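You operate a simulated robot arm through the tools that you are given. There is no shell and no other tool.

Carry out the task below with a simulated robot arm. There is one attempt and no reset: what you move stays moved.

Task
Gauge the cylinder on the width gauge, turn it a quarter, gauge it again.
Fine: open the yellow jaw after each reading; it stays on the gauge, lot label toward the length gauge.

It is judged by the outcome, as a careful person would: the job done as asked, and still so three seconds after it is handed in. It fails if anything else is knocked over, pushed out of place, dropped, spilled or broken.

Robot
A 6-joint arm with a two-finger gripper, fixed in place. Base frame: the origin is at the foot of the arm, x ahead of it, y to its left, z up; the work surface is at about z = 800. Lengths are in mm, angles in degrees, forces in N, time in s.
Its first joint turns from -166.0 to 166.0 degrees. Payload 2.45 kg.
Tool frame: the origin (TCP) lies between the finger pads and is the grasp point; the fingertips stand 20 mm ahead of it; z points along the fingers, y is the line along which they close. The gripper opens to 140 mm. The gripper's body begins 168 mm behind the TCP.
Orientation is told as [roll, pitch, yaw] about the base's x, y, z axes, in that order, counted from this pose: with the fingers straight down and closing along the base's y, the tool's x points along the base's -x, its y along +y and its z along -z.

Tools
- The arm moves only by the tool arm_command. Its argument "plan" is a list of rows, each an object of numbers (a shift or turn left out is 0, a gripper value left out holds the last): "fingers": the opening in per cent of the stroke, from 0 (shut) to 100 (fully open); "tx", "ty", "tz": the shift along the base's x, y, z in units of 30 mm (1.0 is 30 mm); "wx", "wy", "wz": the turn, a rotation vector about the base's x, y, z in units of 6 degrees (1.0 is 6 degrees). In form: [{"fingers": .., "tx": .., "ty": .., "tz": .., "wx": .., "wy": .., "wz": ..}, ...]. A call has 1 to 20 rows; each row shifts and turns the commanded pose from where the row before left it. A call with a number of a shift or a turn outside -1 to 1 is refused whole. Rows are played at 5 a second. More than 50 mm and 8.6 degrees between two rows, or a gripper value outside its range, and nothing of the call is played. A pose out of reach is approached as far as the arm can. The call stops where the force on the tool passes 70 N (or 10 N more than at its start, if that is more) or the arm is blocked; 0.2 s more then pass. Each finger travels about 45 mm/s and halts on what it meets, pressing with about 26 N; the grip force reading is that of the motor and also rises with nothing between the fingers. The clock runs only during rows and for 0.2 s after the last one: add rows that do not move to give the fingers time. The reply holds the time, the measured pose of the TCP, the force on the tool along the base axes, the opening and the grip force, in the units named above and with some noise, with the torque about the TCP (base axes, N m) and any sound that the robot's microphone picked up, and new pictures: "views" is both (left out), scene, wrist or none.
- Cameras (640 x 400 px; columns grow to the right, rows downward): "scene" is fixed at [50.2, 500.8, 1359.6]; the picture's right is [0.20, -0.98, 0.00], its down [-0.49, -0.10, -0.87] and it looks along [0.85, 0.17, -0.50] (base axes); focal length 374 px, centre (320, 200). "wrist" rides on the gripper at [78, 11, -209] in the tool frame; the picture's right is [-0.14, 0.99, 0.00], its down [-0.92, -0.13, -0.37] and it looks along [-0.36, -0.05, 0.93] (tool axes); focal length 280 px, centre (320, 200). There is no depth. A picture from a camera that has moved, and an enlarged one, comes with that camera's place and axes in the base frame and with its lens.
- enlarge(camera, box): a new picture of the part [left, top, right, bottom] of that camera's present view, enlarged. No time passes.
- sign_off(): hands the job in; it is judged then, once.

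Nothing tells you positions but the pictures and the camera data. Unless the task says otherwise, let go and move clear before handing in.

The tools are called after "Call:" as name(argument=value, ...) on one line, values as JSON. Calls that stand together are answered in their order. arm_command: Moves the arm, as the interface text tells. Its arguments: {"type":"object","properties":{"plan":{"type":"array","items":{"type":"object","properties":{"fingers":{"type":"number"},"tx":{"type":"number"},"ty":{"type":"number"},"tz":{"type":"number"},"wx":{"type":"number"},"wy":{"type":"number"},"wz":{"type":"number"}}}},"views":{"type":"string","enum":["both","scene","wrist","none"]}},"required":["plan"]} The other tools are called the same way: enlarge (camera, box) takes an enlarged picture of a part of a camera's view; sign_off () hands the job in.

At the start:

```text
time_s: 0.0
position: [662.8, 565.4, 1075.6]
orientation: [0.1, 0.0, 0.0]
wrist_force: [-1.0, 0.5, 0.0]
wrist_torque: [0.0, 0.01, -0.03]
opening: 140.1
gripper_force: 0.1
```

scene: 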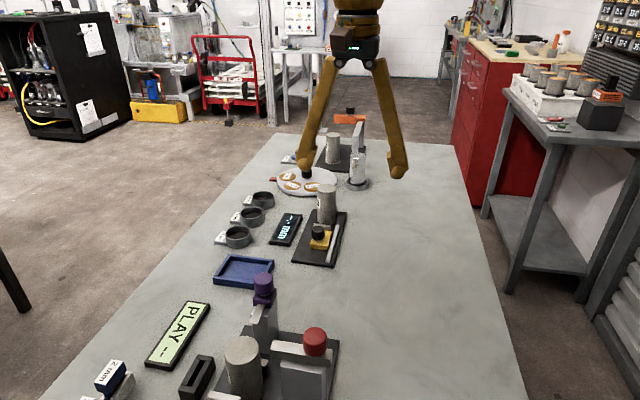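
wrist: 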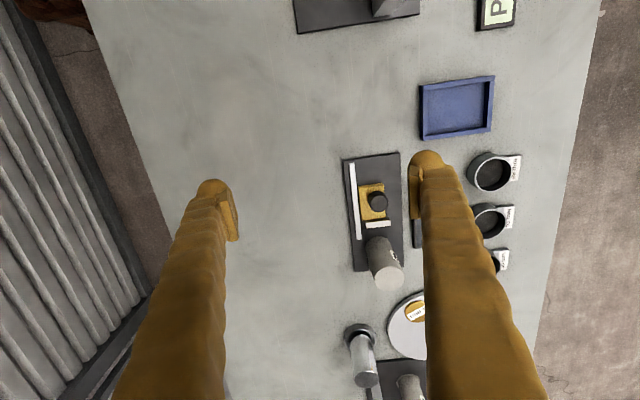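

I see a table with several gauges: a yellow-jawed one near the middle with a cylinder standing on it, another further back with an orange jaw, and a bigger one close to the camera with red/purple knobs. I'll look closer before moving.

Call:
enlarge(camera="scene", box=[260, 160, 380, 280])

Call:
enlarge(camera="scene", box=[80, 260, 360, 400])

Call:
enlarge(camera="scene", box=[260, 90, 420, 200])

Call:
enlarge(camera="wrist", box=[320, 130, 440, 310])

Call:
enlarge(camera="wrist", box=[330, 270, 450, 400])

```text
3.33 times, centred on (320, 220) of scene
camera zoom: at [50.2, 500.8, 1359.6], right [0.2, -0.98, 0.0], down [-0.49, -0.1, -0.87], along [0.85, 0.17, -0.5], focal length 1247 px, centre (320, 133)
```

zoom: 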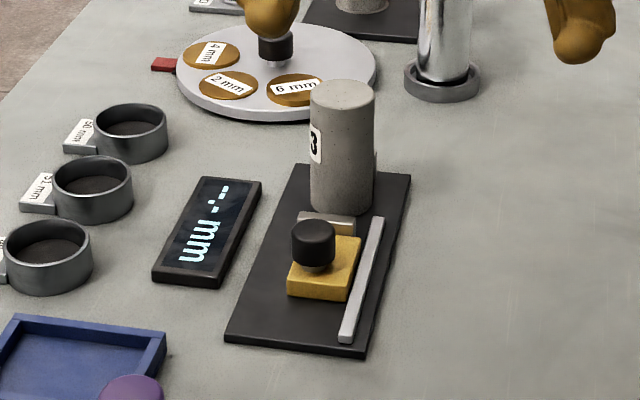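

```text
2.29 times, centred on (220, 330) of scene
camera zoom: at [50.2, 500.8, 1359.6], right [0.2, -0.98, 0.0], down [-0.49, -0.1, -0.87], along [0.85, 0.17, -0.5], focal length 855 px, centre (549, -97)
```

zoom: 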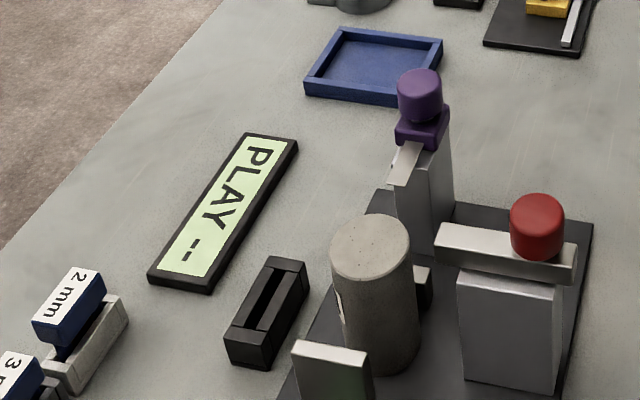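

```text
3.64 times, centred on (340, 145) of scene
camera zoom: at [50.2, 500.8, 1359.6], right [0.2, -0.98, 0.0], down [-0.49, -0.1, -0.87], along [0.85, 0.17, -0.5], focal length 1361 px, centre (247, 400)
```

zoom: 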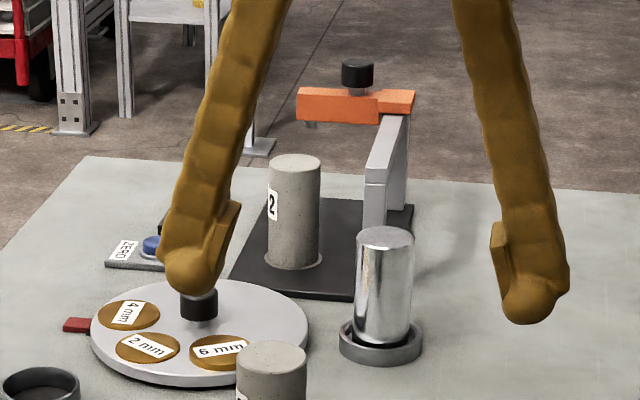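

```text
2.22 times, centred on (380, 220) of wrist
camera zoom: at [584.6, 579.0, 1285.0], right [0.14, 0.99, 0.0], down [0.92, -0.13, 0.37], along [0.36, -0.05, -0.93], focal length 623 px, centre (187, 156)
```

zoom: 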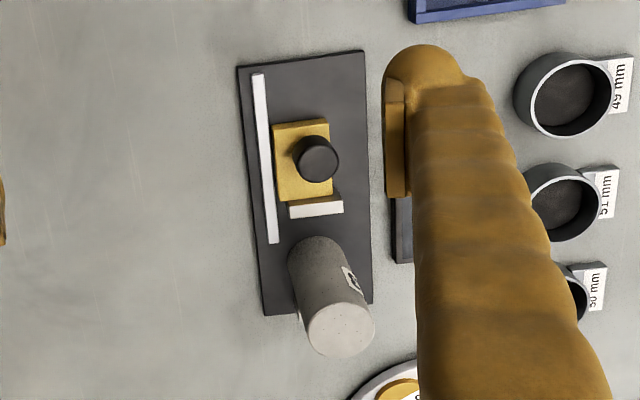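

```text
3.08 times, centred on (390, 335) of wrist
camera zoom: at [584.6, 579.0, 1285.0], right [0.14, 0.99, 0.0], down [0.92, -0.13, 0.37], along [0.36, -0.05, -0.93], focal length 863 px, centre (105, -215)
```

zoom: 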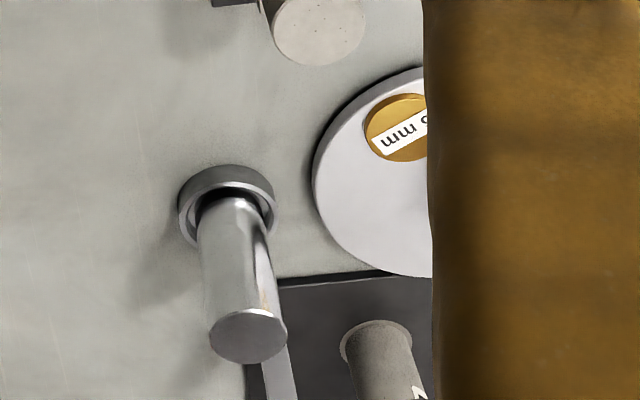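

The middle station (yellow jaw, sliding along a rail in x, with cylinder "3") is the width gauge at roughly x=780–890, y=650. The orange-armed one beyond it at larger x seems to be the length gauge. I'll move over it at a safe height, to look closer and test the reach.

Call:
arm_command(plan=[{"tx": 1, "ty": 0.7}, {"tx": 1, "ty": 0.7}, {"tx": 0.5, "ty": 0.7}, {"ty": 0.7}, {}])

```text
time_s: 1.2
position: [736.8, 650.3, 1075.5]
orientation: [0.1, 0.0, 0.0]
wrist_force: [0.4, -0.4, -0.3]
wrist_torque: [-0.01, 0.0, 0.01]
opening: 139.8
gripper_force: 0.1
camera wrist: at [658.6, 663.1, 1285.4], right [0.14, 0.99, 0.0], down [0.92, -0.13, 0.37], along [0.37, -0.05, -0.93], focal length 280 px, centre (320, 200)
```

scene: 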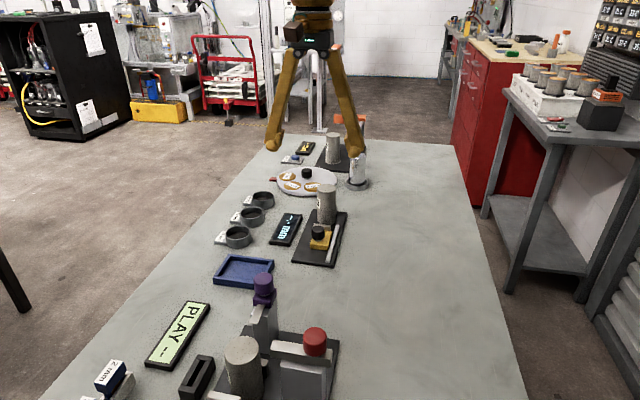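
wrist: 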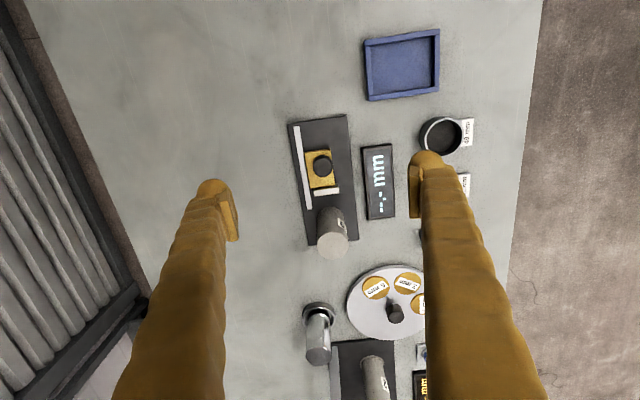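

The wrist picture now shows the whole width gauge with its display ("--.- mm"), with the length gauge beyond it. I'll keep going in +x at this height to see how far the tool-down pose holds.

Call:
arm_command(plan=[{"tx": 1}, {"tx": 1}, {"tx": 0.5}, {}])

Call:
enlarge(camera="wrist", box=[260, 60, 480, 200])

Call:
enlarge(camera="wrist", box=[280, 200, 460, 400])

```text
time_s: 2.2
position: [813.0, 648.6, 1076.7]
orientation: [0.0, 0.0, 0.0]
wrist_force: [0.4, -0.9, -0.3]
wrist_torque: [0.03, -0.02, 0.02]
opening: 139.9
gripper_force: 0.0
camera wrist: at [734.1, 662.2, 1285.7], right [0.14, 0.99, 0.0], down [0.92, -0.13, 0.37], along [0.37, -0.05, -0.93], focal length 280 px, centre (320, 200)
```

scene: 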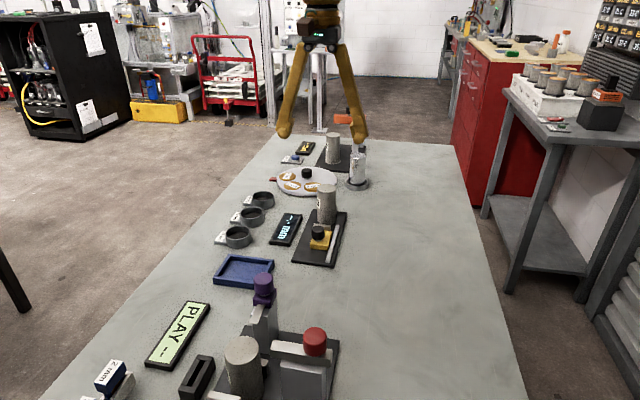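
wrist: 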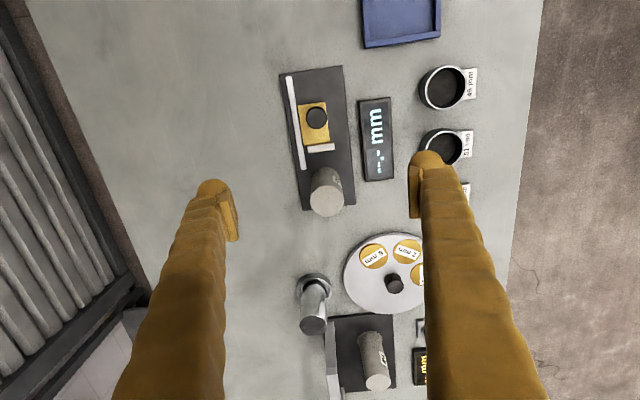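

```text
2.86 times, centred on (370, 130) of wrist
camera zoom: at [734.1, 662.2, 1285.7], right [0.14, 0.99, 0.0], down [0.92, -0.13, 0.37], along [0.37, -0.05, -0.93], focal length 801 px, centre (177, 400)
```

zoom: 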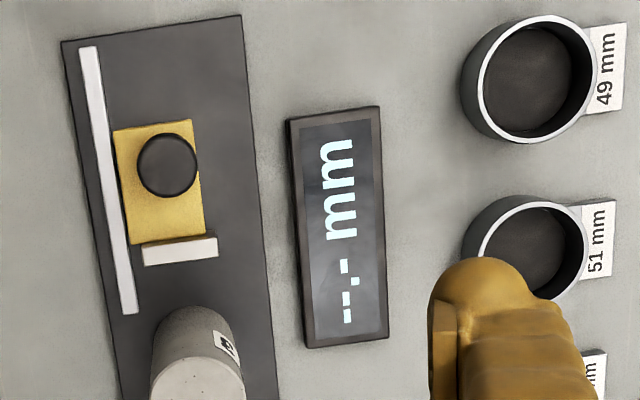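

```text
2.00 times, centred on (370, 300) of wrist
camera zoom: at [734.1, 662.2, 1285.7], right [0.14, 0.99, 0.0], down [0.92, -0.13, 0.37], along [0.37, -0.05, -0.93], focal length 561 px, centre (220, 0)
```

zoom: 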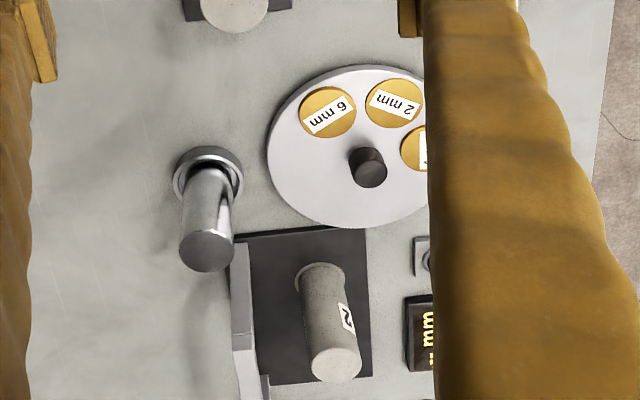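

The arm reached x=813 fine. I place the cylinder at about (885, 651), top at z≈905, the jaw knob at about (776, 651, 845), and the jaw face at x≈823. The length gauge is at about (1262, 700). Next I'll move above the cylinder to see what lies behind it.

Call:
arm_command(plan=[{"tx": 1}, {"tx": 1}, {"tx": 0.5}, {}, {}])

Call:
enlarge(camera="wrist", box=[240, 40, 440, 240])

```text
time_s: 3.4
position: [887.7, 650.4, 1074.4]
orientation: [0.1, 0.0, 0.0]
wrist_force: [0.2, -0.6, 0.6]
wrist_torque: [0.0, -0.01, 0.03]
opening: 140.0
gripper_force: 0.0
camera wrist: at [809.8, 662.9, 1285.1], right [0.14, 0.99, 0.0], down [0.92, -0.13, 0.37], along [0.36, -0.05, -0.93], focal length 280 px, centre (320, 200)
```

scene: 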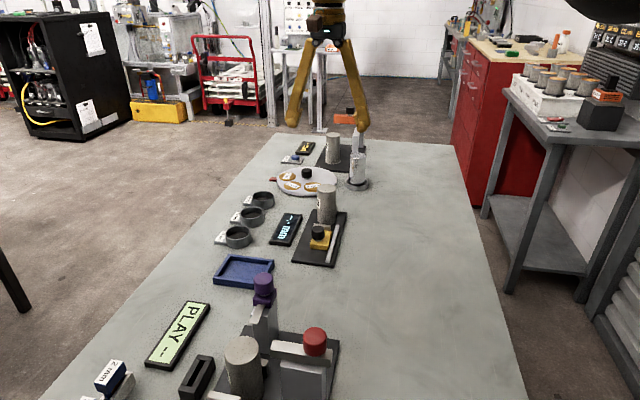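
wrist: 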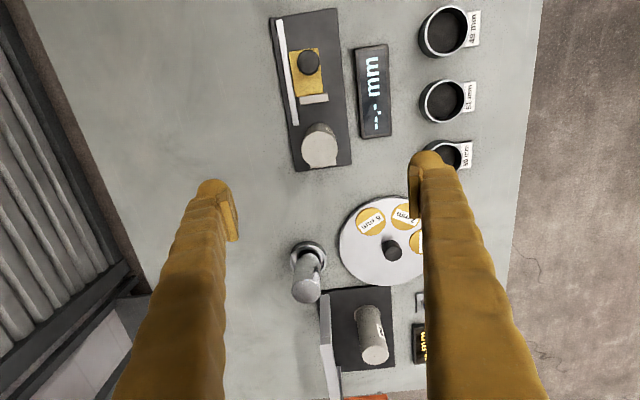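

```text
2.00 times, centred on (340, 140) of wrist
camera zoom: at [809.8, 662.9, 1285.1], right [0.14, 0.99, 0.0], down [0.92, -0.13, 0.37], along [0.36, -0.05, -0.93], focal length 561 px, centre (280, 320)
```

zoom: 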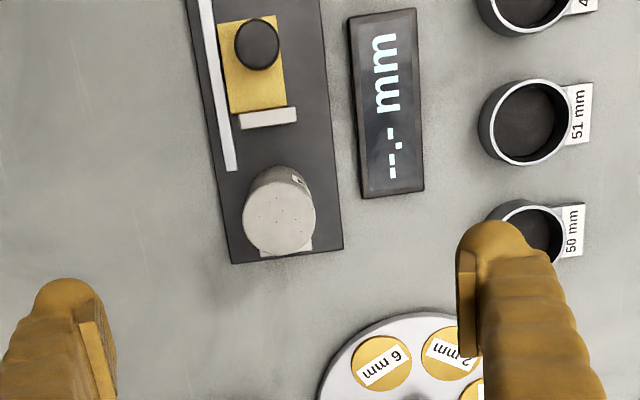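

The arm reaches over the cylinder with the tool still pointing down. The fixed anvil face is just visible behind the cylinder. I'll swing the wrist to see the label from the +y side and to check that a -90° yaw is possible here.

Call:
arm_command(plan=[{"ty": 0.25, "wz": -1}, {"ty": 0.25, "wz": -1}, {"ty": 0.25, "wz": -1}, {"ty": 0.25, "wz": -1}, {"ty": 0.25, "wz": -1}, {"ty": 0.25, "wz": -1}, {"ty": 0.25, "wz": -1}, {"ty": 0.25, "wz": -1}, {"ty": 0.25, "wz": -1}, {"ty": 0.25, "wz": -1}, {"ty": 0.25, "wz": -1}, {"ty": 0.25, "wz": -1}, {"wz": -1}, {"wz": -1}, {"wz": -1}, {}])

Call:
enlarge(camera="wrist", box=[220, 40, 440, 200])

```text
time_s: 6.8
position: [888.1, 740.8, 1076.6]
orientation: [0.0, 0.0, -90.1]
wrist_force: [-0.4, -0.1, 0.3]
wrist_torque: [0.0, -0.01, 0.01]
opening: 139.9
gripper_force: 0.0
camera wrist: at [898.5, 820.5, 1285.0], right [0.99, -0.14, 0.0], down [-0.13, -0.92, 0.37], along [-0.05, -0.37, -0.93], focal length 280 px, centre (320, 200)
```

scene: 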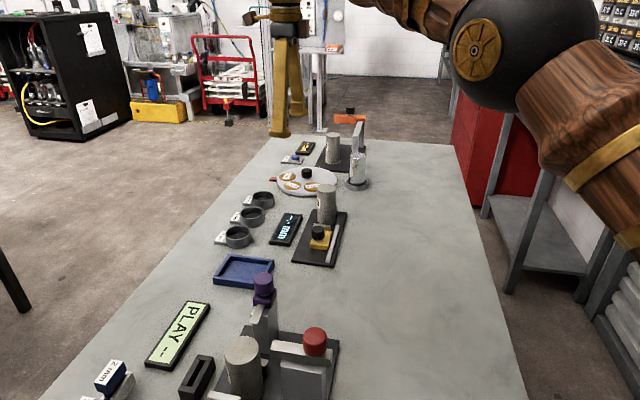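
wrist: 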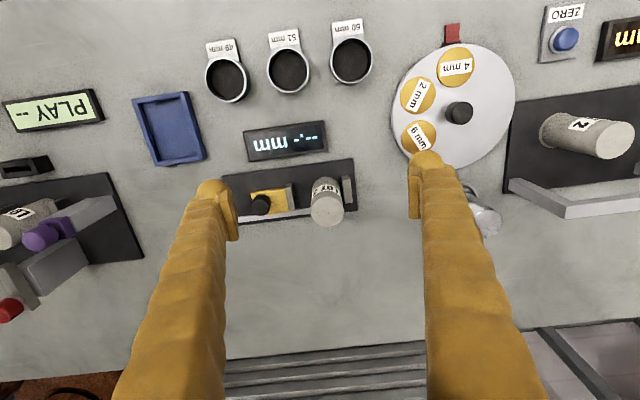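

```text
2.50 times, centred on (330, 120) of wrist
camera zoom: at [898.5, 820.5, 1285.0], right [0.99, -0.14, 0.0], down [-0.13, -0.92, 0.37], along [-0.05, -0.37, -0.93], focal length 701 px, centre (295, 400)
```

zoom: 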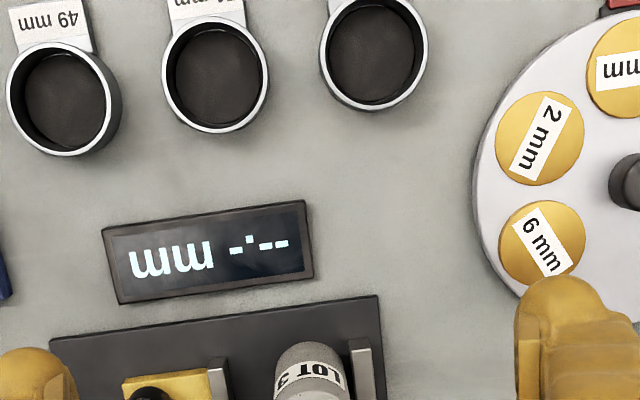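

The -90° yaw works here. The label reads "LOT 3" and faces +y, so a -90° turn about z brings it toward +x, toward the length gauge. I'll enlarge to see the anvil and the gap.

Call:
enlarge(camera="wrist", box=[230, 150, 390, 250])

Call:
enlarge(camera="wrist", box=[480, 0, 640, 240])

Call:
enlarge(camera="wrist", box=[0, 80, 220, 330])

```text
4.00 times, centred on (310, 200) of wrist
camera zoom: at [898.5, 820.5, 1285.0], right [0.99, -0.14, 0.0], down [-0.13, -0.92, 0.37], along [-0.05, -0.37, -0.93], focal length 1122 px, centre (360, 200)
```

zoom: 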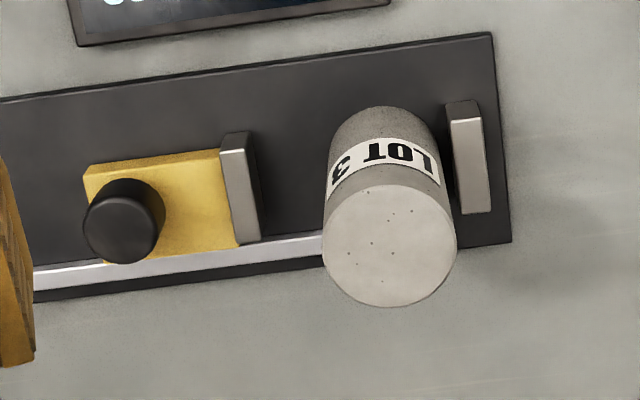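

```text
1.67 times, centred on (560, 120) of wrist
camera zoom: at [898.5, 820.5, 1285.0], right [0.99, -0.14, 0.0], down [-0.13, -0.92, 0.37], along [-0.05, -0.37, -0.93], focal length 467 px, centre (-80, 333)
```

zoom: 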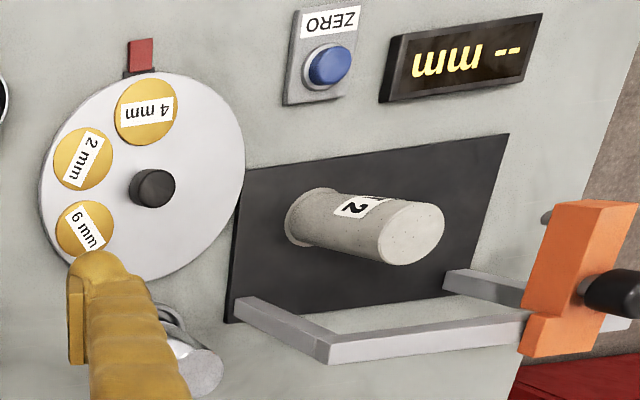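

```text
1.60 times, centred on (110, 205) of wrist
camera zoom: at [898.5, 820.5, 1285.0], right [0.99, -0.14, 0.0], down [-0.13, -0.92, 0.37], along [-0.05, -0.37, -0.93], focal length 449 px, centre (656, 192)
```

zoom: 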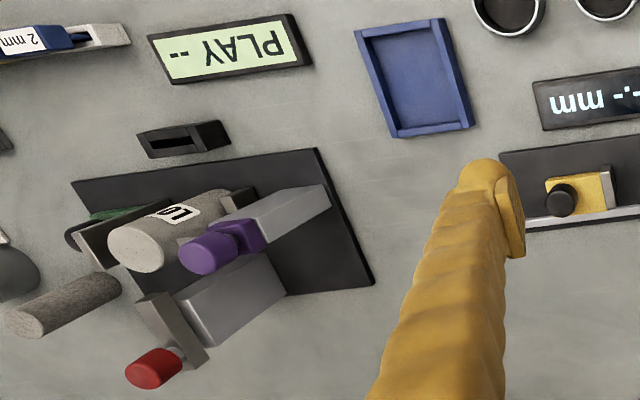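

The anvil face is at x≈917 and both jaw faces top out near z≈838, well below the cylinder's top at about 905. I'll return to yaw 0 and go above the jaw knob (≈775, 651), narrow the fingers, and descend part way to check alignment.

Call:
arm_command(plan=[{"tx": -0.25, "ty": -0.2, "wz": 1, "fingers": 45}, {"tx": -0.25, "ty": -0.2, "wz": 1}, {"tx": -0.25, "ty": -0.2, "wz": 1}, {"tx": -0.25, "ty": -0.2, "wz": 1}, {"tx": -0.25, "ty": -0.2, "wz": 1}, {"tx": -0.25, "ty": -0.2, "wz": 1}, {"tx": -0.25, "ty": -0.2, "wz": 1}, {"tx": -0.25, "ty": -0.2, "wz": 1}, {"tx": -0.25, "ty": -0.2, "wz": 1}, {"tx": -0.25, "ty": -0.2, "wz": 1}, {"tx": -0.25, "ty": -0.2, "wz": 1}, {"tx": -0.25, "ty": -0.2, "wz": 1}, {"tx": -0.25, "ty": -0.2, "wz": 1}, {"tx": -0.25, "ty": -0.2, "wz": 1}, {"tx": -0.25, "ty": -0.2, "wz": 1}, {}])

```text
time_s: 10.2
position: [775.4, 650.6, 1075.3]
orientation: [0.0, 0.0, 0.1]
wrist_force: [-0.1, 0.4, -0.7]
wrist_torque: [-0.01, -0.01, -0.03]
opening: 62.8
gripper_force: 0.1
camera wrist: at [697.1, 662.8, 1284.9], right [0.14, 0.99, 0.0], down [0.92, -0.13, 0.37], along [0.37, -0.05, -0.93], focal length 280 px, centre (320, 200)
```

scene: 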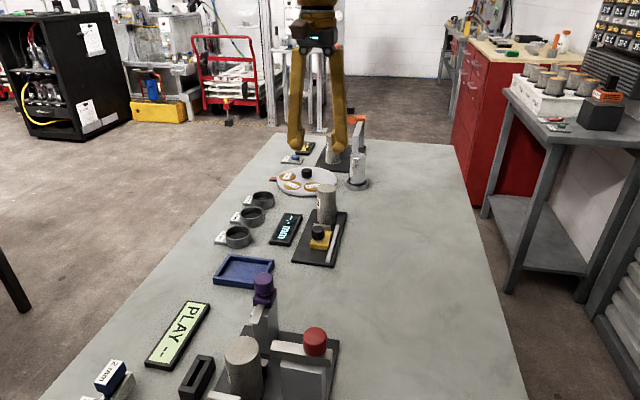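
wrist: 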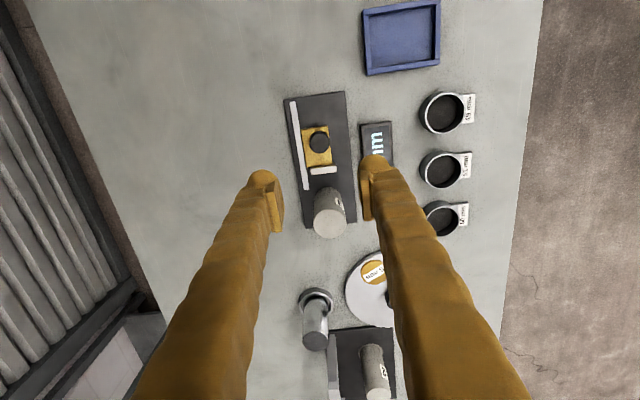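

The tool is above the knob and the cylinder is clear of it. Now lowering to about z=950 to refine.

Call:
arm_command(plan=[{"tz": -0.8}, {"tz": -0.8}, {"tz": -0.8}, {"tz": -0.8}, {"tz": -0.9}, {}])

Call:
enlarge(camera="wrist", box=[240, 100, 420, 240])

Call:
enlarge(camera="scene", box=[260, 140, 380, 280])

```text
time_s: 11.6
position: [774.5, 650.5, 952.9]
orientation: [-0.1, 0.0, 0.1]
wrist_force: [-0.5, -0.2, -0.1]
wrist_torque: [0.03, 0.0, -0.02]
opening: 63.0
gripper_force: 0.1
camera wrist: at [697.4, 663.4, 1162.2], right [0.14, 0.99, 0.0], down [0.92, -0.13, 0.37], along [0.37, -0.05, -0.93], focal length 280 px, centre (320, 200)
```

scene: 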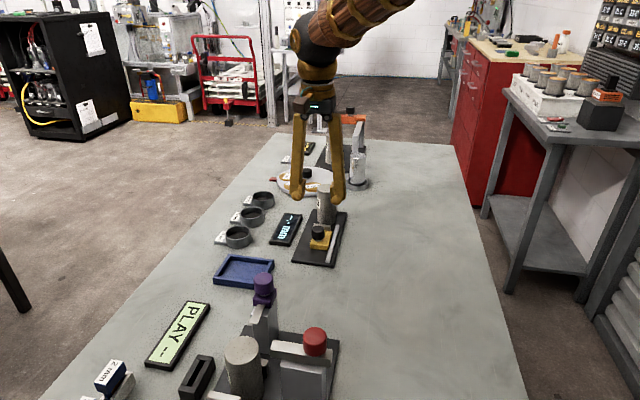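
wrist: 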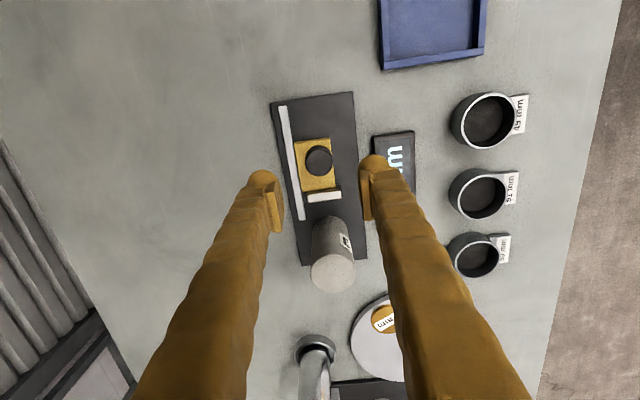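

```text
2.86 times, centred on (330, 170) of wrist
camera zoom: at [697.4, 663.4, 1162.2], right [0.14, 0.99, 0.0], down [0.92, -0.13, 0.37], along [0.37, -0.05, -0.93], focal length 801 px, centre (291, 286)
```

zoom: 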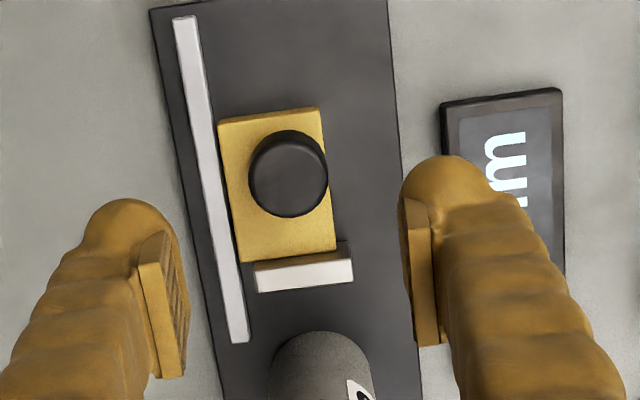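

```text
2.86 times, centred on (320, 210) of scene
camera zoom: at [50.2, 500.8, 1359.6], right [0.2, -0.98, 0.0], down [-0.49, -0.1, -0.87], along [0.85, 0.17, -0.5], focal length 1069 px, centre (320, 171)
```

zoom: 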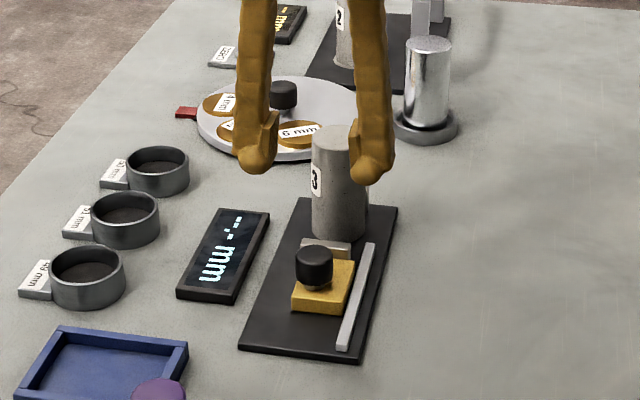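

The knob is centred at about (773, 652), top z≈853, so I'm aligned within a couple of mm. I'll descend to TCP z≈854 with the fingers either side of the knob, then check before closing.

Call:
arm_command(plan=[{"tz": -0.8, "ty": 0.04, "tx": -0.04}, {"tz": -0.8}, {"tz": -0.8}, {"tz": -0.6}, {"tz": -0.3}, {}])

Call:
enlarge(camera="scene", box=[280, 180, 360, 280])

Call:
enlarge(camera="wrist", box=[240, 140, 400, 260])

```text
time_s: 13.0
position: [775.3, 650.8, 854.2]
orientation: [0.1, 0.0, 0.0]
wrist_force: [-0.7, -0.3, -0.2]
wrist_torque: [-0.01, 0.01, -0.02]
opening: 63.0
gripper_force: 0.0
camera wrist: at [696.3, 664.2, 1063.4], right [0.14, 0.99, 0.0], down [0.92, -0.13, 0.37], along [0.36, -0.05, -0.93], focal length 280 px, centre (320, 200)
```

scene: 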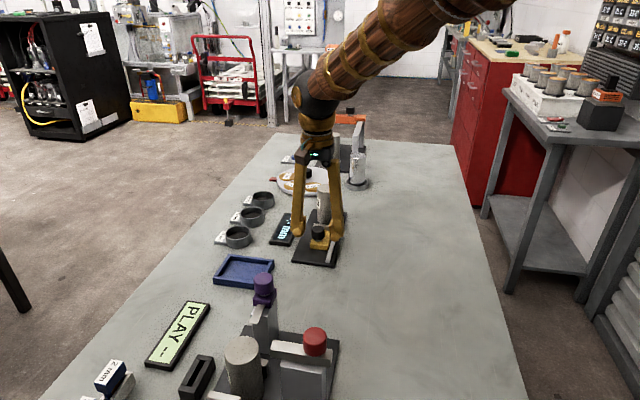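
wrist: 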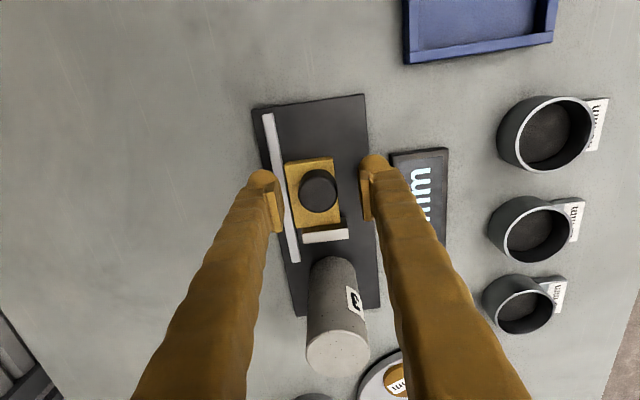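

```text
4.00 times, centred on (320, 230) of scene
camera zoom: at [50.2, 500.8, 1359.6], right [0.2, -0.98, 0.0], down [-0.49, -0.1, -0.87], along [0.85, 0.17, -0.5], focal length 1497 px, centre (320, 80)
```

zoom: 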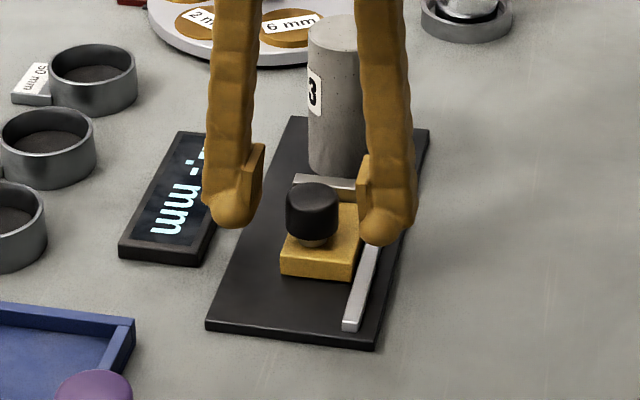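

```text
3.33 times, centred on (320, 200) of wrist
camera zoom: at [696.3, 664.2, 1063.4], right [0.14, 0.99, 0.0], down [0.92, -0.13, 0.37], along [0.36, -0.05, -0.93], focal length 935 px, centre (320, 200)
```

zoom: 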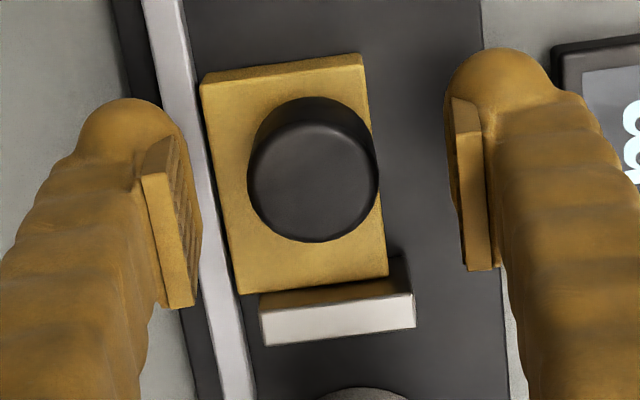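

The fingers straddle the knob, centred within about 1 mm. Closing on the knob now.

Call:
arm_command(plan=[{"fingers": 12}, {}, {}, {}, {}])

Call:
enlarge(camera="scene", box=[280, 180, 360, 280])

```text
time_s: 14.2
position: [775.7, 649.8, 853.6]
orientation: [-0.1, -0.1, 0.0]
wrist_force: [0.2, -38.1, 3.0]
wrist_torque: [-0.41, 0.0, 0.01]
opening: 30.4
gripper_force: 45.5
camera wrist: at [696.7, 663.0, 1063.3], right [0.14, 0.99, 0.0], down [0.92, -0.13, 0.37], along [0.36, -0.05, -0.93], focal length 280 px, centre (320, 200)
```

scene: 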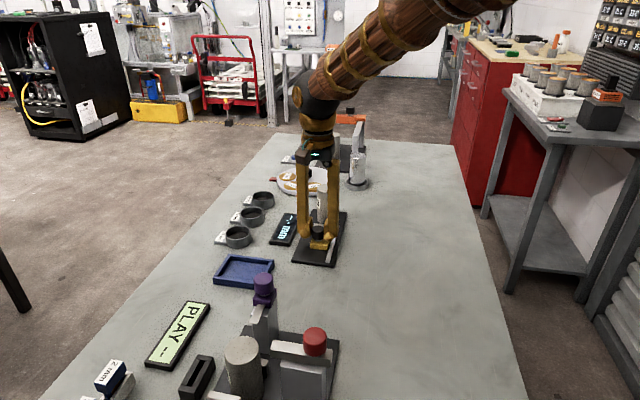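
wrist: 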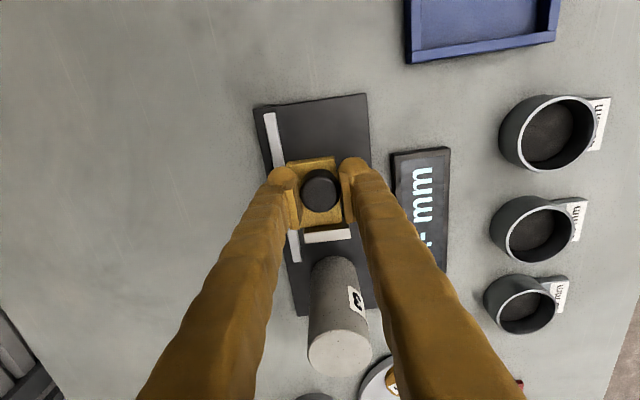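

```text
4.00 times, centred on (320, 230) of scene
camera zoom: at [50.2, 500.8, 1359.6], right [0.2, -0.98, 0.0], down [-0.49, -0.1, -0.87], along [0.85, 0.17, -0.5], focal length 1497 px, centre (320, 80)
```

zoom: 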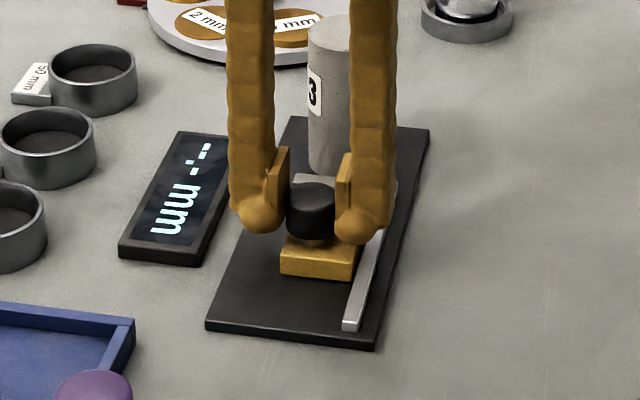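

The knob is gripped, with a 38 N sideways force from slight misalignment. I'll shift a little in -y to relieve it before sliding.

Call:
arm_command(plan=[{"ty": -0.04}, {}], views="none")

```text
time_s: 14.8
position: [773.4, 649.8, 854.5]
orientation: [-0.1, 0.1, 0.0]
wrist_force: [2.6, -28.1, 0.6]
wrist_torque: [-0.28, -0.06, 0.04]
opening: 30.5
gripper_force: 45.3
```

Call:
arm_command(plan=[{"ty": -0.05}, {"ty": -0.05}, {}], views="none")

```text
time_s: 15.6
position: [774.4, 650.5, 853.3]
orientation: [0.2, -0.2, 0.0]
wrist_force: [13.7, 29.7, -12.0]
wrist_torque: [0.31, -0.42, -0.04]
opening: 30.3
gripper_force: 45.0
```

Call:
arm_command(plan=[{"ty": 0.05}, {}, {}], views="none")

```text
time_s: 16.4
position: [773.6, 649.5, 853.3]
orientation: [0.1, 0.0, 0.0]
wrist_force: [11.0, 36.9, -2.2]
wrist_torque: [0.35, -0.03, -0.04]
opening: 30.5
gripper_force: 45.3
```

Call:
arm_command(plan=[{}, {}, {}], views="none")

```text
time_s: 17.2
position: [774.6, 649.8, 855.1]
orientation: [0.1, -0.1, 0.0]
wrist_force: [8.3, 46.9, 3.9]
wrist_torque: [0.46, -0.09, -0.1]
opening: 30.6
gripper_force: 44.5
```

Call:
arm_command(plan=[{"ty": 0.055}, {}, {}, {}], views="none")

```text
time_s: 18.2
position: [774.3, 649.2, 854.0]
orientation: [0.1, -0.1, 0.1]
wrist_force: [6.4, 15.6, 18.2]
wrist_torque: [0.17, -0.01, 0.03]
opening: 30.4
gripper_force: 45.3
```

Side load is reduced. Now I'll slide the jaw gently in +x and watch the force.

Call:
arm_command(plan=[{"tx": 0.15, "ty": 0.01}, {"tx": 0.15}, {"tx": 0.15}, {"tx": 0.15}, {}, {}])

Call:
enlarge(camera="scene", box=[280, 180, 360, 280])

```text
time_s: 19.6
position: [792.9, 651.0, 853.6]
orientation: [0.1, -0.1, -0.1]
wrist_force: [0.6, -19.3, 24.2]
wrist_torque: [-0.24, -0.21, 0.0]
opening: 30.6
gripper_force: 45.6
camera wrist: at [714.2, 662.6, 1063.1], right [0.14, 0.99, 0.0], down [0.92, -0.13, 0.37], along [0.37, -0.05, -0.93], focal length 280 px, centre (320, 200)
```

scene: 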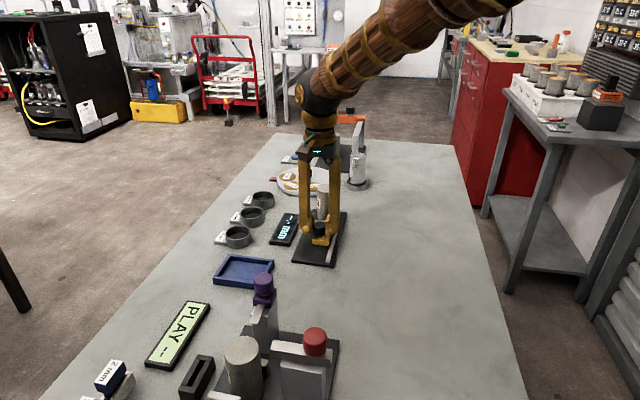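
wrist: 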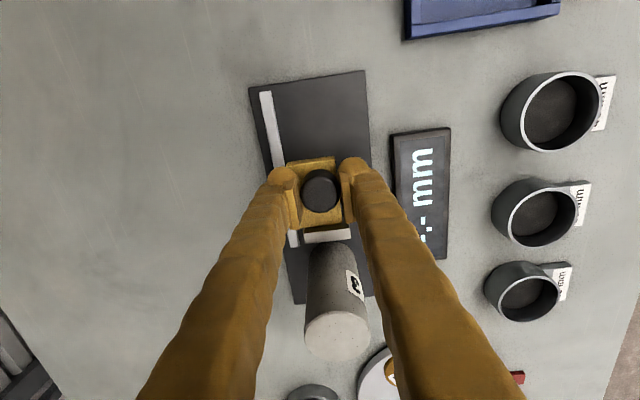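

```text
4.00 times, centred on (320, 230) of scene
camera zoom: at [50.2, 500.8, 1359.6], right [0.2, -0.98, 0.0], down [-0.49, -0.1, -0.87], along [0.85, 0.17, -0.5], focal length 1497 px, centre (320, 80)
```

zoom: 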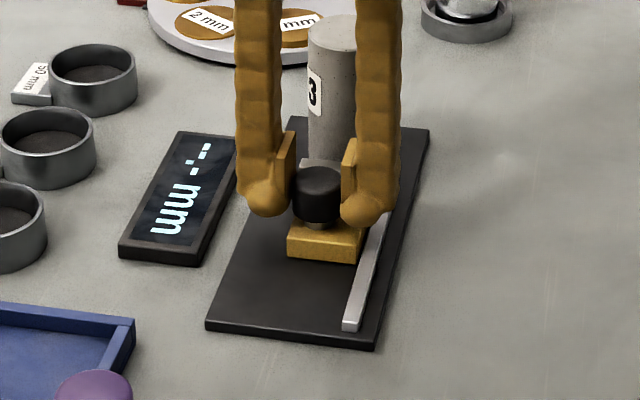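

The jaw slides freely with almost no x force. I'll continue in smaller steps until it meets the cylinder.

Call:
arm_command(plan=[{"tx": 0.1, "ty": -0.02, "tz": 0.02}, {"tx": 0.1}, {"tx": 0.1}, {"tx": 0.1}, {}])

Call:
enlarge(camera="scene", box=[280, 180, 360, 280])

Call:
enlarge(camera="wrist", box=[250, 180, 450, 320])

```text
time_s: 20.8
position: [803.8, 649.7, 853.9]
orientation: [0.0, -0.1, 0.1]
wrist_force: [-1.0, -3.8, 1.3]
wrist_torque: [0.0, 0.32, 0.03]
opening: 30.5
gripper_force: 45.5
camera wrist: at [725.8, 662.6, 1063.1], right [0.14, 0.99, 0.0], down [0.92, -0.13, 0.37], along [0.36, -0.05, -0.93], focal length 280 px, centre (320, 200)
```

scene: 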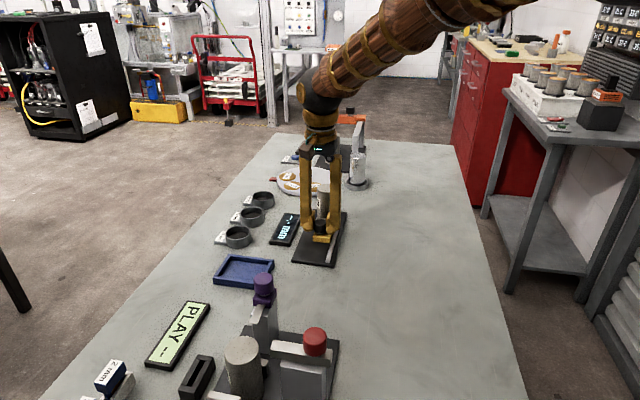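
wrist: 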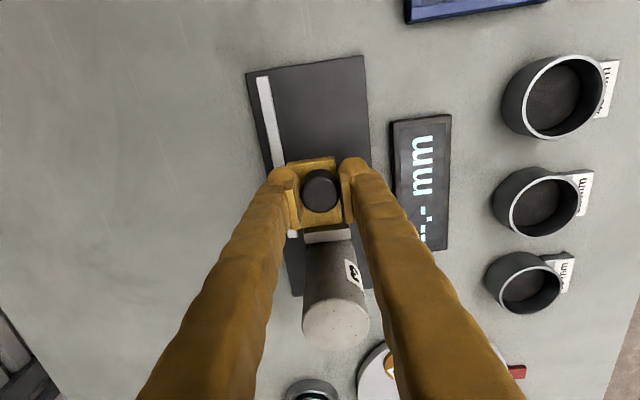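

```text
4.00 times, centred on (320, 230) of scene
camera zoom: at [50.2, 500.8, 1359.6], right [0.2, -0.98, 0.0], down [-0.49, -0.1, -0.87], along [0.85, 0.17, -0.5], focal length 1497 px, centre (320, 80)
```

zoom: 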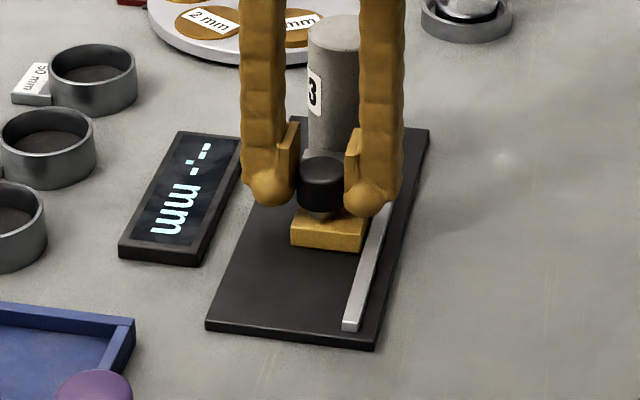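

```text
2.86 times, centred on (350, 250) of wrist
camera zoom: at [725.8, 662.6, 1063.1], right [0.14, 0.99, 0.0], down [0.92, -0.13, 0.37], along [0.36, -0.05, -0.93], focal length 801 px, centre (234, 57)
```

zoom: 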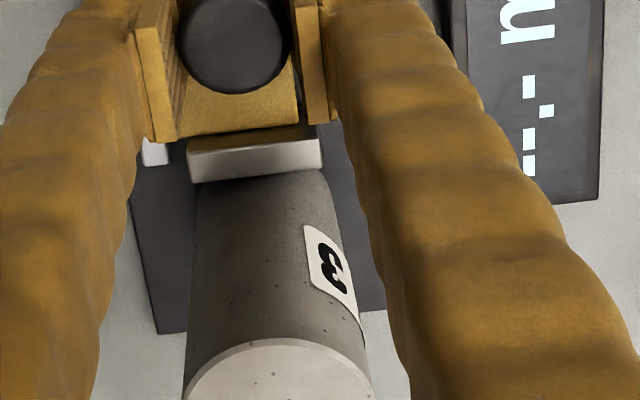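

The jaw face is nearly at the cylinder. I'll continue in 2 mm steps with force checks.

Call:
arm_command(plan=[{"tx": 0.07}, {"tx": 0.07}, {"tx": 0.07}, {}])

Call:
enlarge(camera="scene", box=[280, 180, 360, 280])

```text
time_s: 21.8
position: [811.2, 650.4, 853.6]
orientation: [0.0, 0.1, 0.0]
wrist_force: [-2.8, -8.1, -7.6]
wrist_torque: [-0.08, 0.21, -0.01]
opening: 30.5
gripper_force: 44.9
camera wrist: at [732.5, 662.6, 1063.1], right [0.14, 0.99, 0.0], down [0.92, -0.13, 0.37], along [0.36, -0.05, -0.93], focal length 280 px, centre (320, 200)
```

scene: 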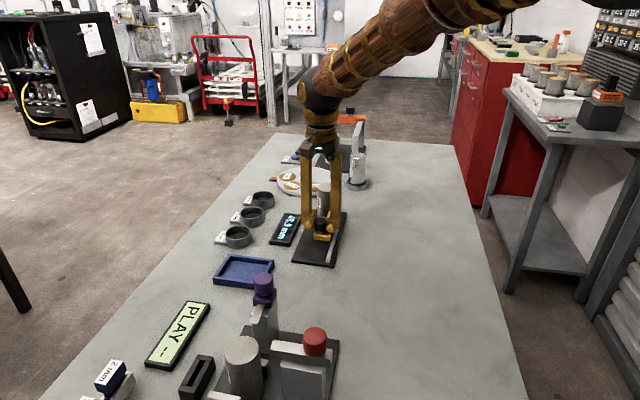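
wrist: 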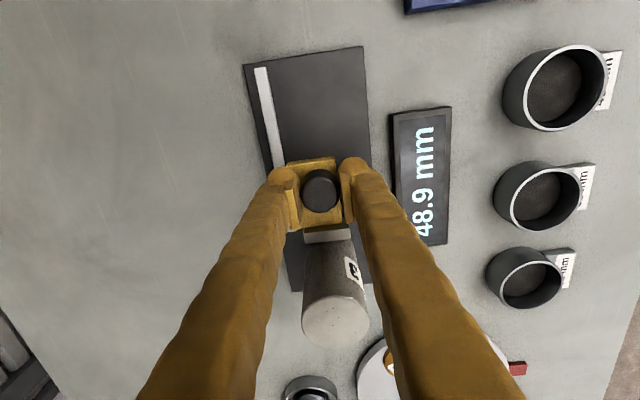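

```text
4.00 times, centred on (320, 230) of scene
camera zoom: at [50.2, 500.8, 1359.6], right [0.2, -0.98, 0.0], down [-0.49, -0.1, -0.87], along [0.85, 0.17, -0.5], focal length 1497 px, centre (320, 80)
```

zoom: 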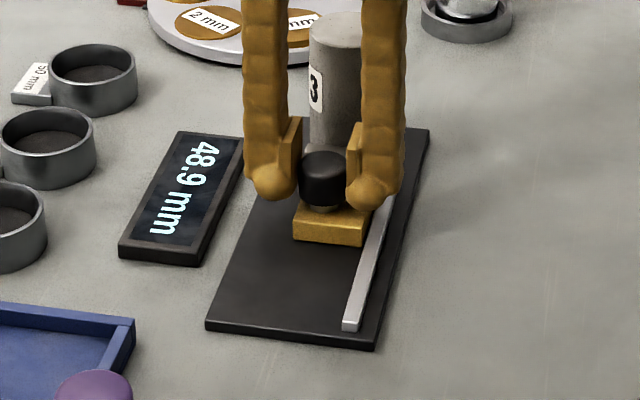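

The display shows 48.9 mm. I'll nudge about 1 mm more to confirm the cylinder is properly seated against the anvil and that the reading is settled.

Call:
arm_command(plan=[{"tx": 0.03}, {}, {}, {}, {}])

Call:
enlarge(camera="scene", box=[270, 200, 330, 260])

Call:
enlarge(camera="wrist", box=[250, 100, 470, 300])

```text
time_s: 23.0
position: [812.2, 650.7, 854.6]
orientation: [0.0, 0.1, -0.1]
wrist_force: [-4.1, -12.7, -8.9]
wrist_torque: [-0.1, 0.09, -0.06]
opening: 30.5
gripper_force: 45.2
camera wrist: at [733.3, 662.6, 1063.1], right [0.14, 0.99, 0.0], down [0.92, -0.13, 0.37], along [0.36, -0.05, -0.93], focal length 280 px, centre (320, 200)
```

scene: 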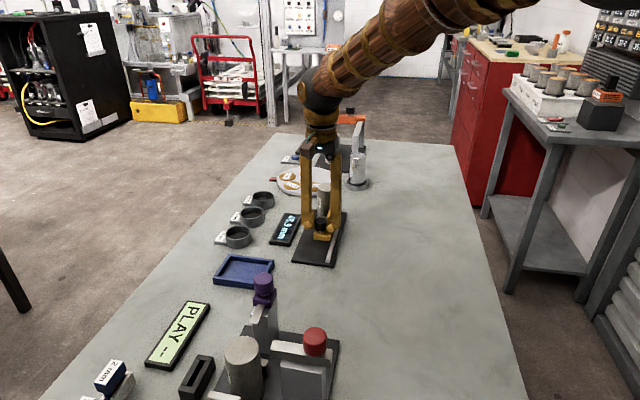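
wrist: 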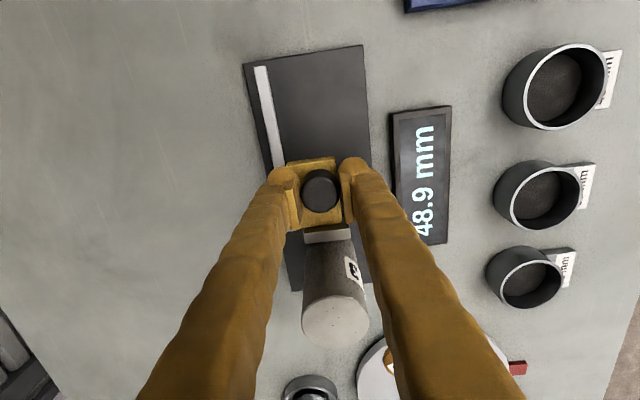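

```text
6.67 times, centred on (300, 230) of scene
camera zoom: at [50.2, 500.8, 1359.6], right [0.2, -0.98, 0.0], down [-0.49, -0.1, -0.87], along [0.85, 0.17, -0.5], focal length 2494 px, centre (453, 0)
```

zoom: 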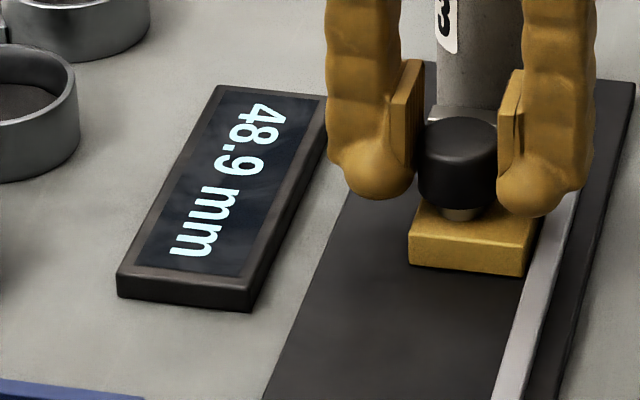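

```text
2.00 times, centred on (360, 200) of wrist
camera zoom: at [733.3, 662.6, 1063.1], right [0.14, 0.99, 0.0], down [0.92, -0.13, 0.37], along [0.36, -0.05, -0.93], focal length 561 px, centre (240, 200)
```

zoom: 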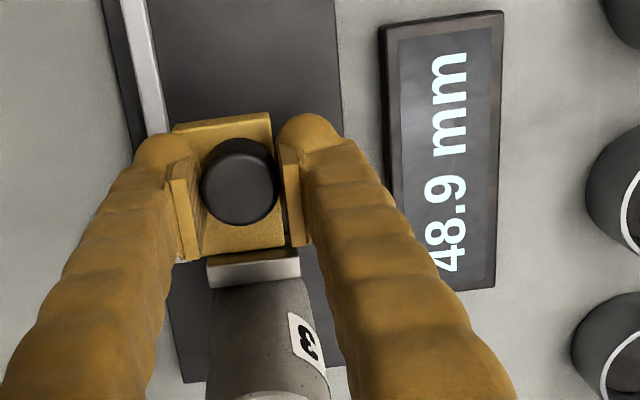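

Call:
arm_command(plan=[{"tx": 0.03}, {"tx": 0.02}, {}, {}, {}])

Call:
enlarge(camera="scene", box=[270, 180, 350, 260])

```text
time_s: 24.2
position: [812.8, 650.6, 853.7]
orientation: [0.0, 0.0, 0.0]
wrist_force: [-30.3, -21.4, -7.6]
wrist_torque: [-0.15, 0.37, -0.09]
opening: 30.5
gripper_force: 45.2
camera wrist: at [734.2, 662.7, 1063.3], right [0.14, 0.99, 0.0], down [0.92, -0.13, 0.37], along [0.36, -0.05, -0.93], focal length 280 px, centre (320, 200)
```

scene: 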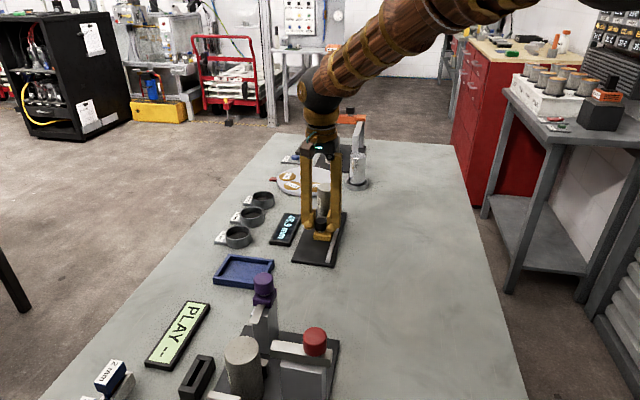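
wrist: 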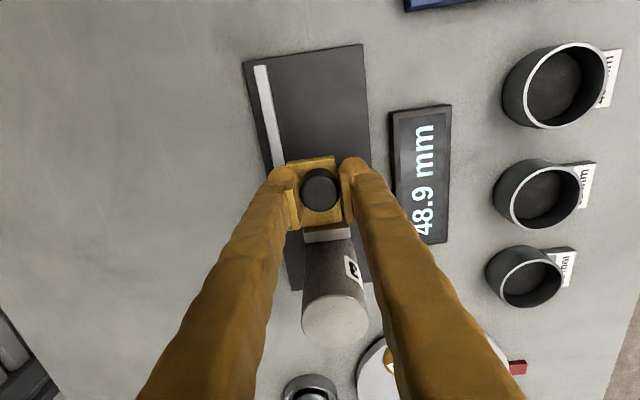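

```text
5.00 times, centred on (310, 220) of scene
camera zoom: at [50.2, 500.8, 1359.6], right [0.2, -0.98, 0.0], down [-0.49, -0.1, -0.87], along [0.85, 0.17, -0.5], focal length 1871 px, centre (370, 100)
```

zoom: 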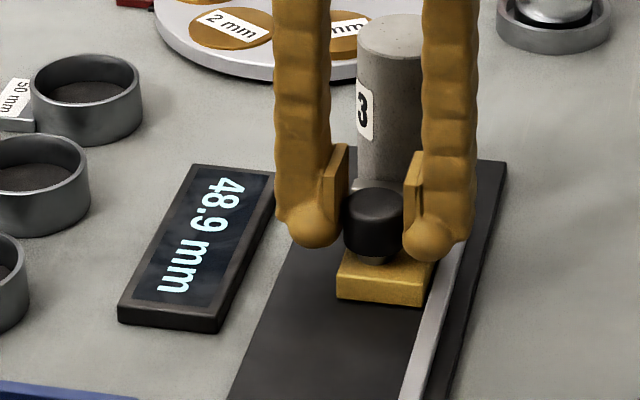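

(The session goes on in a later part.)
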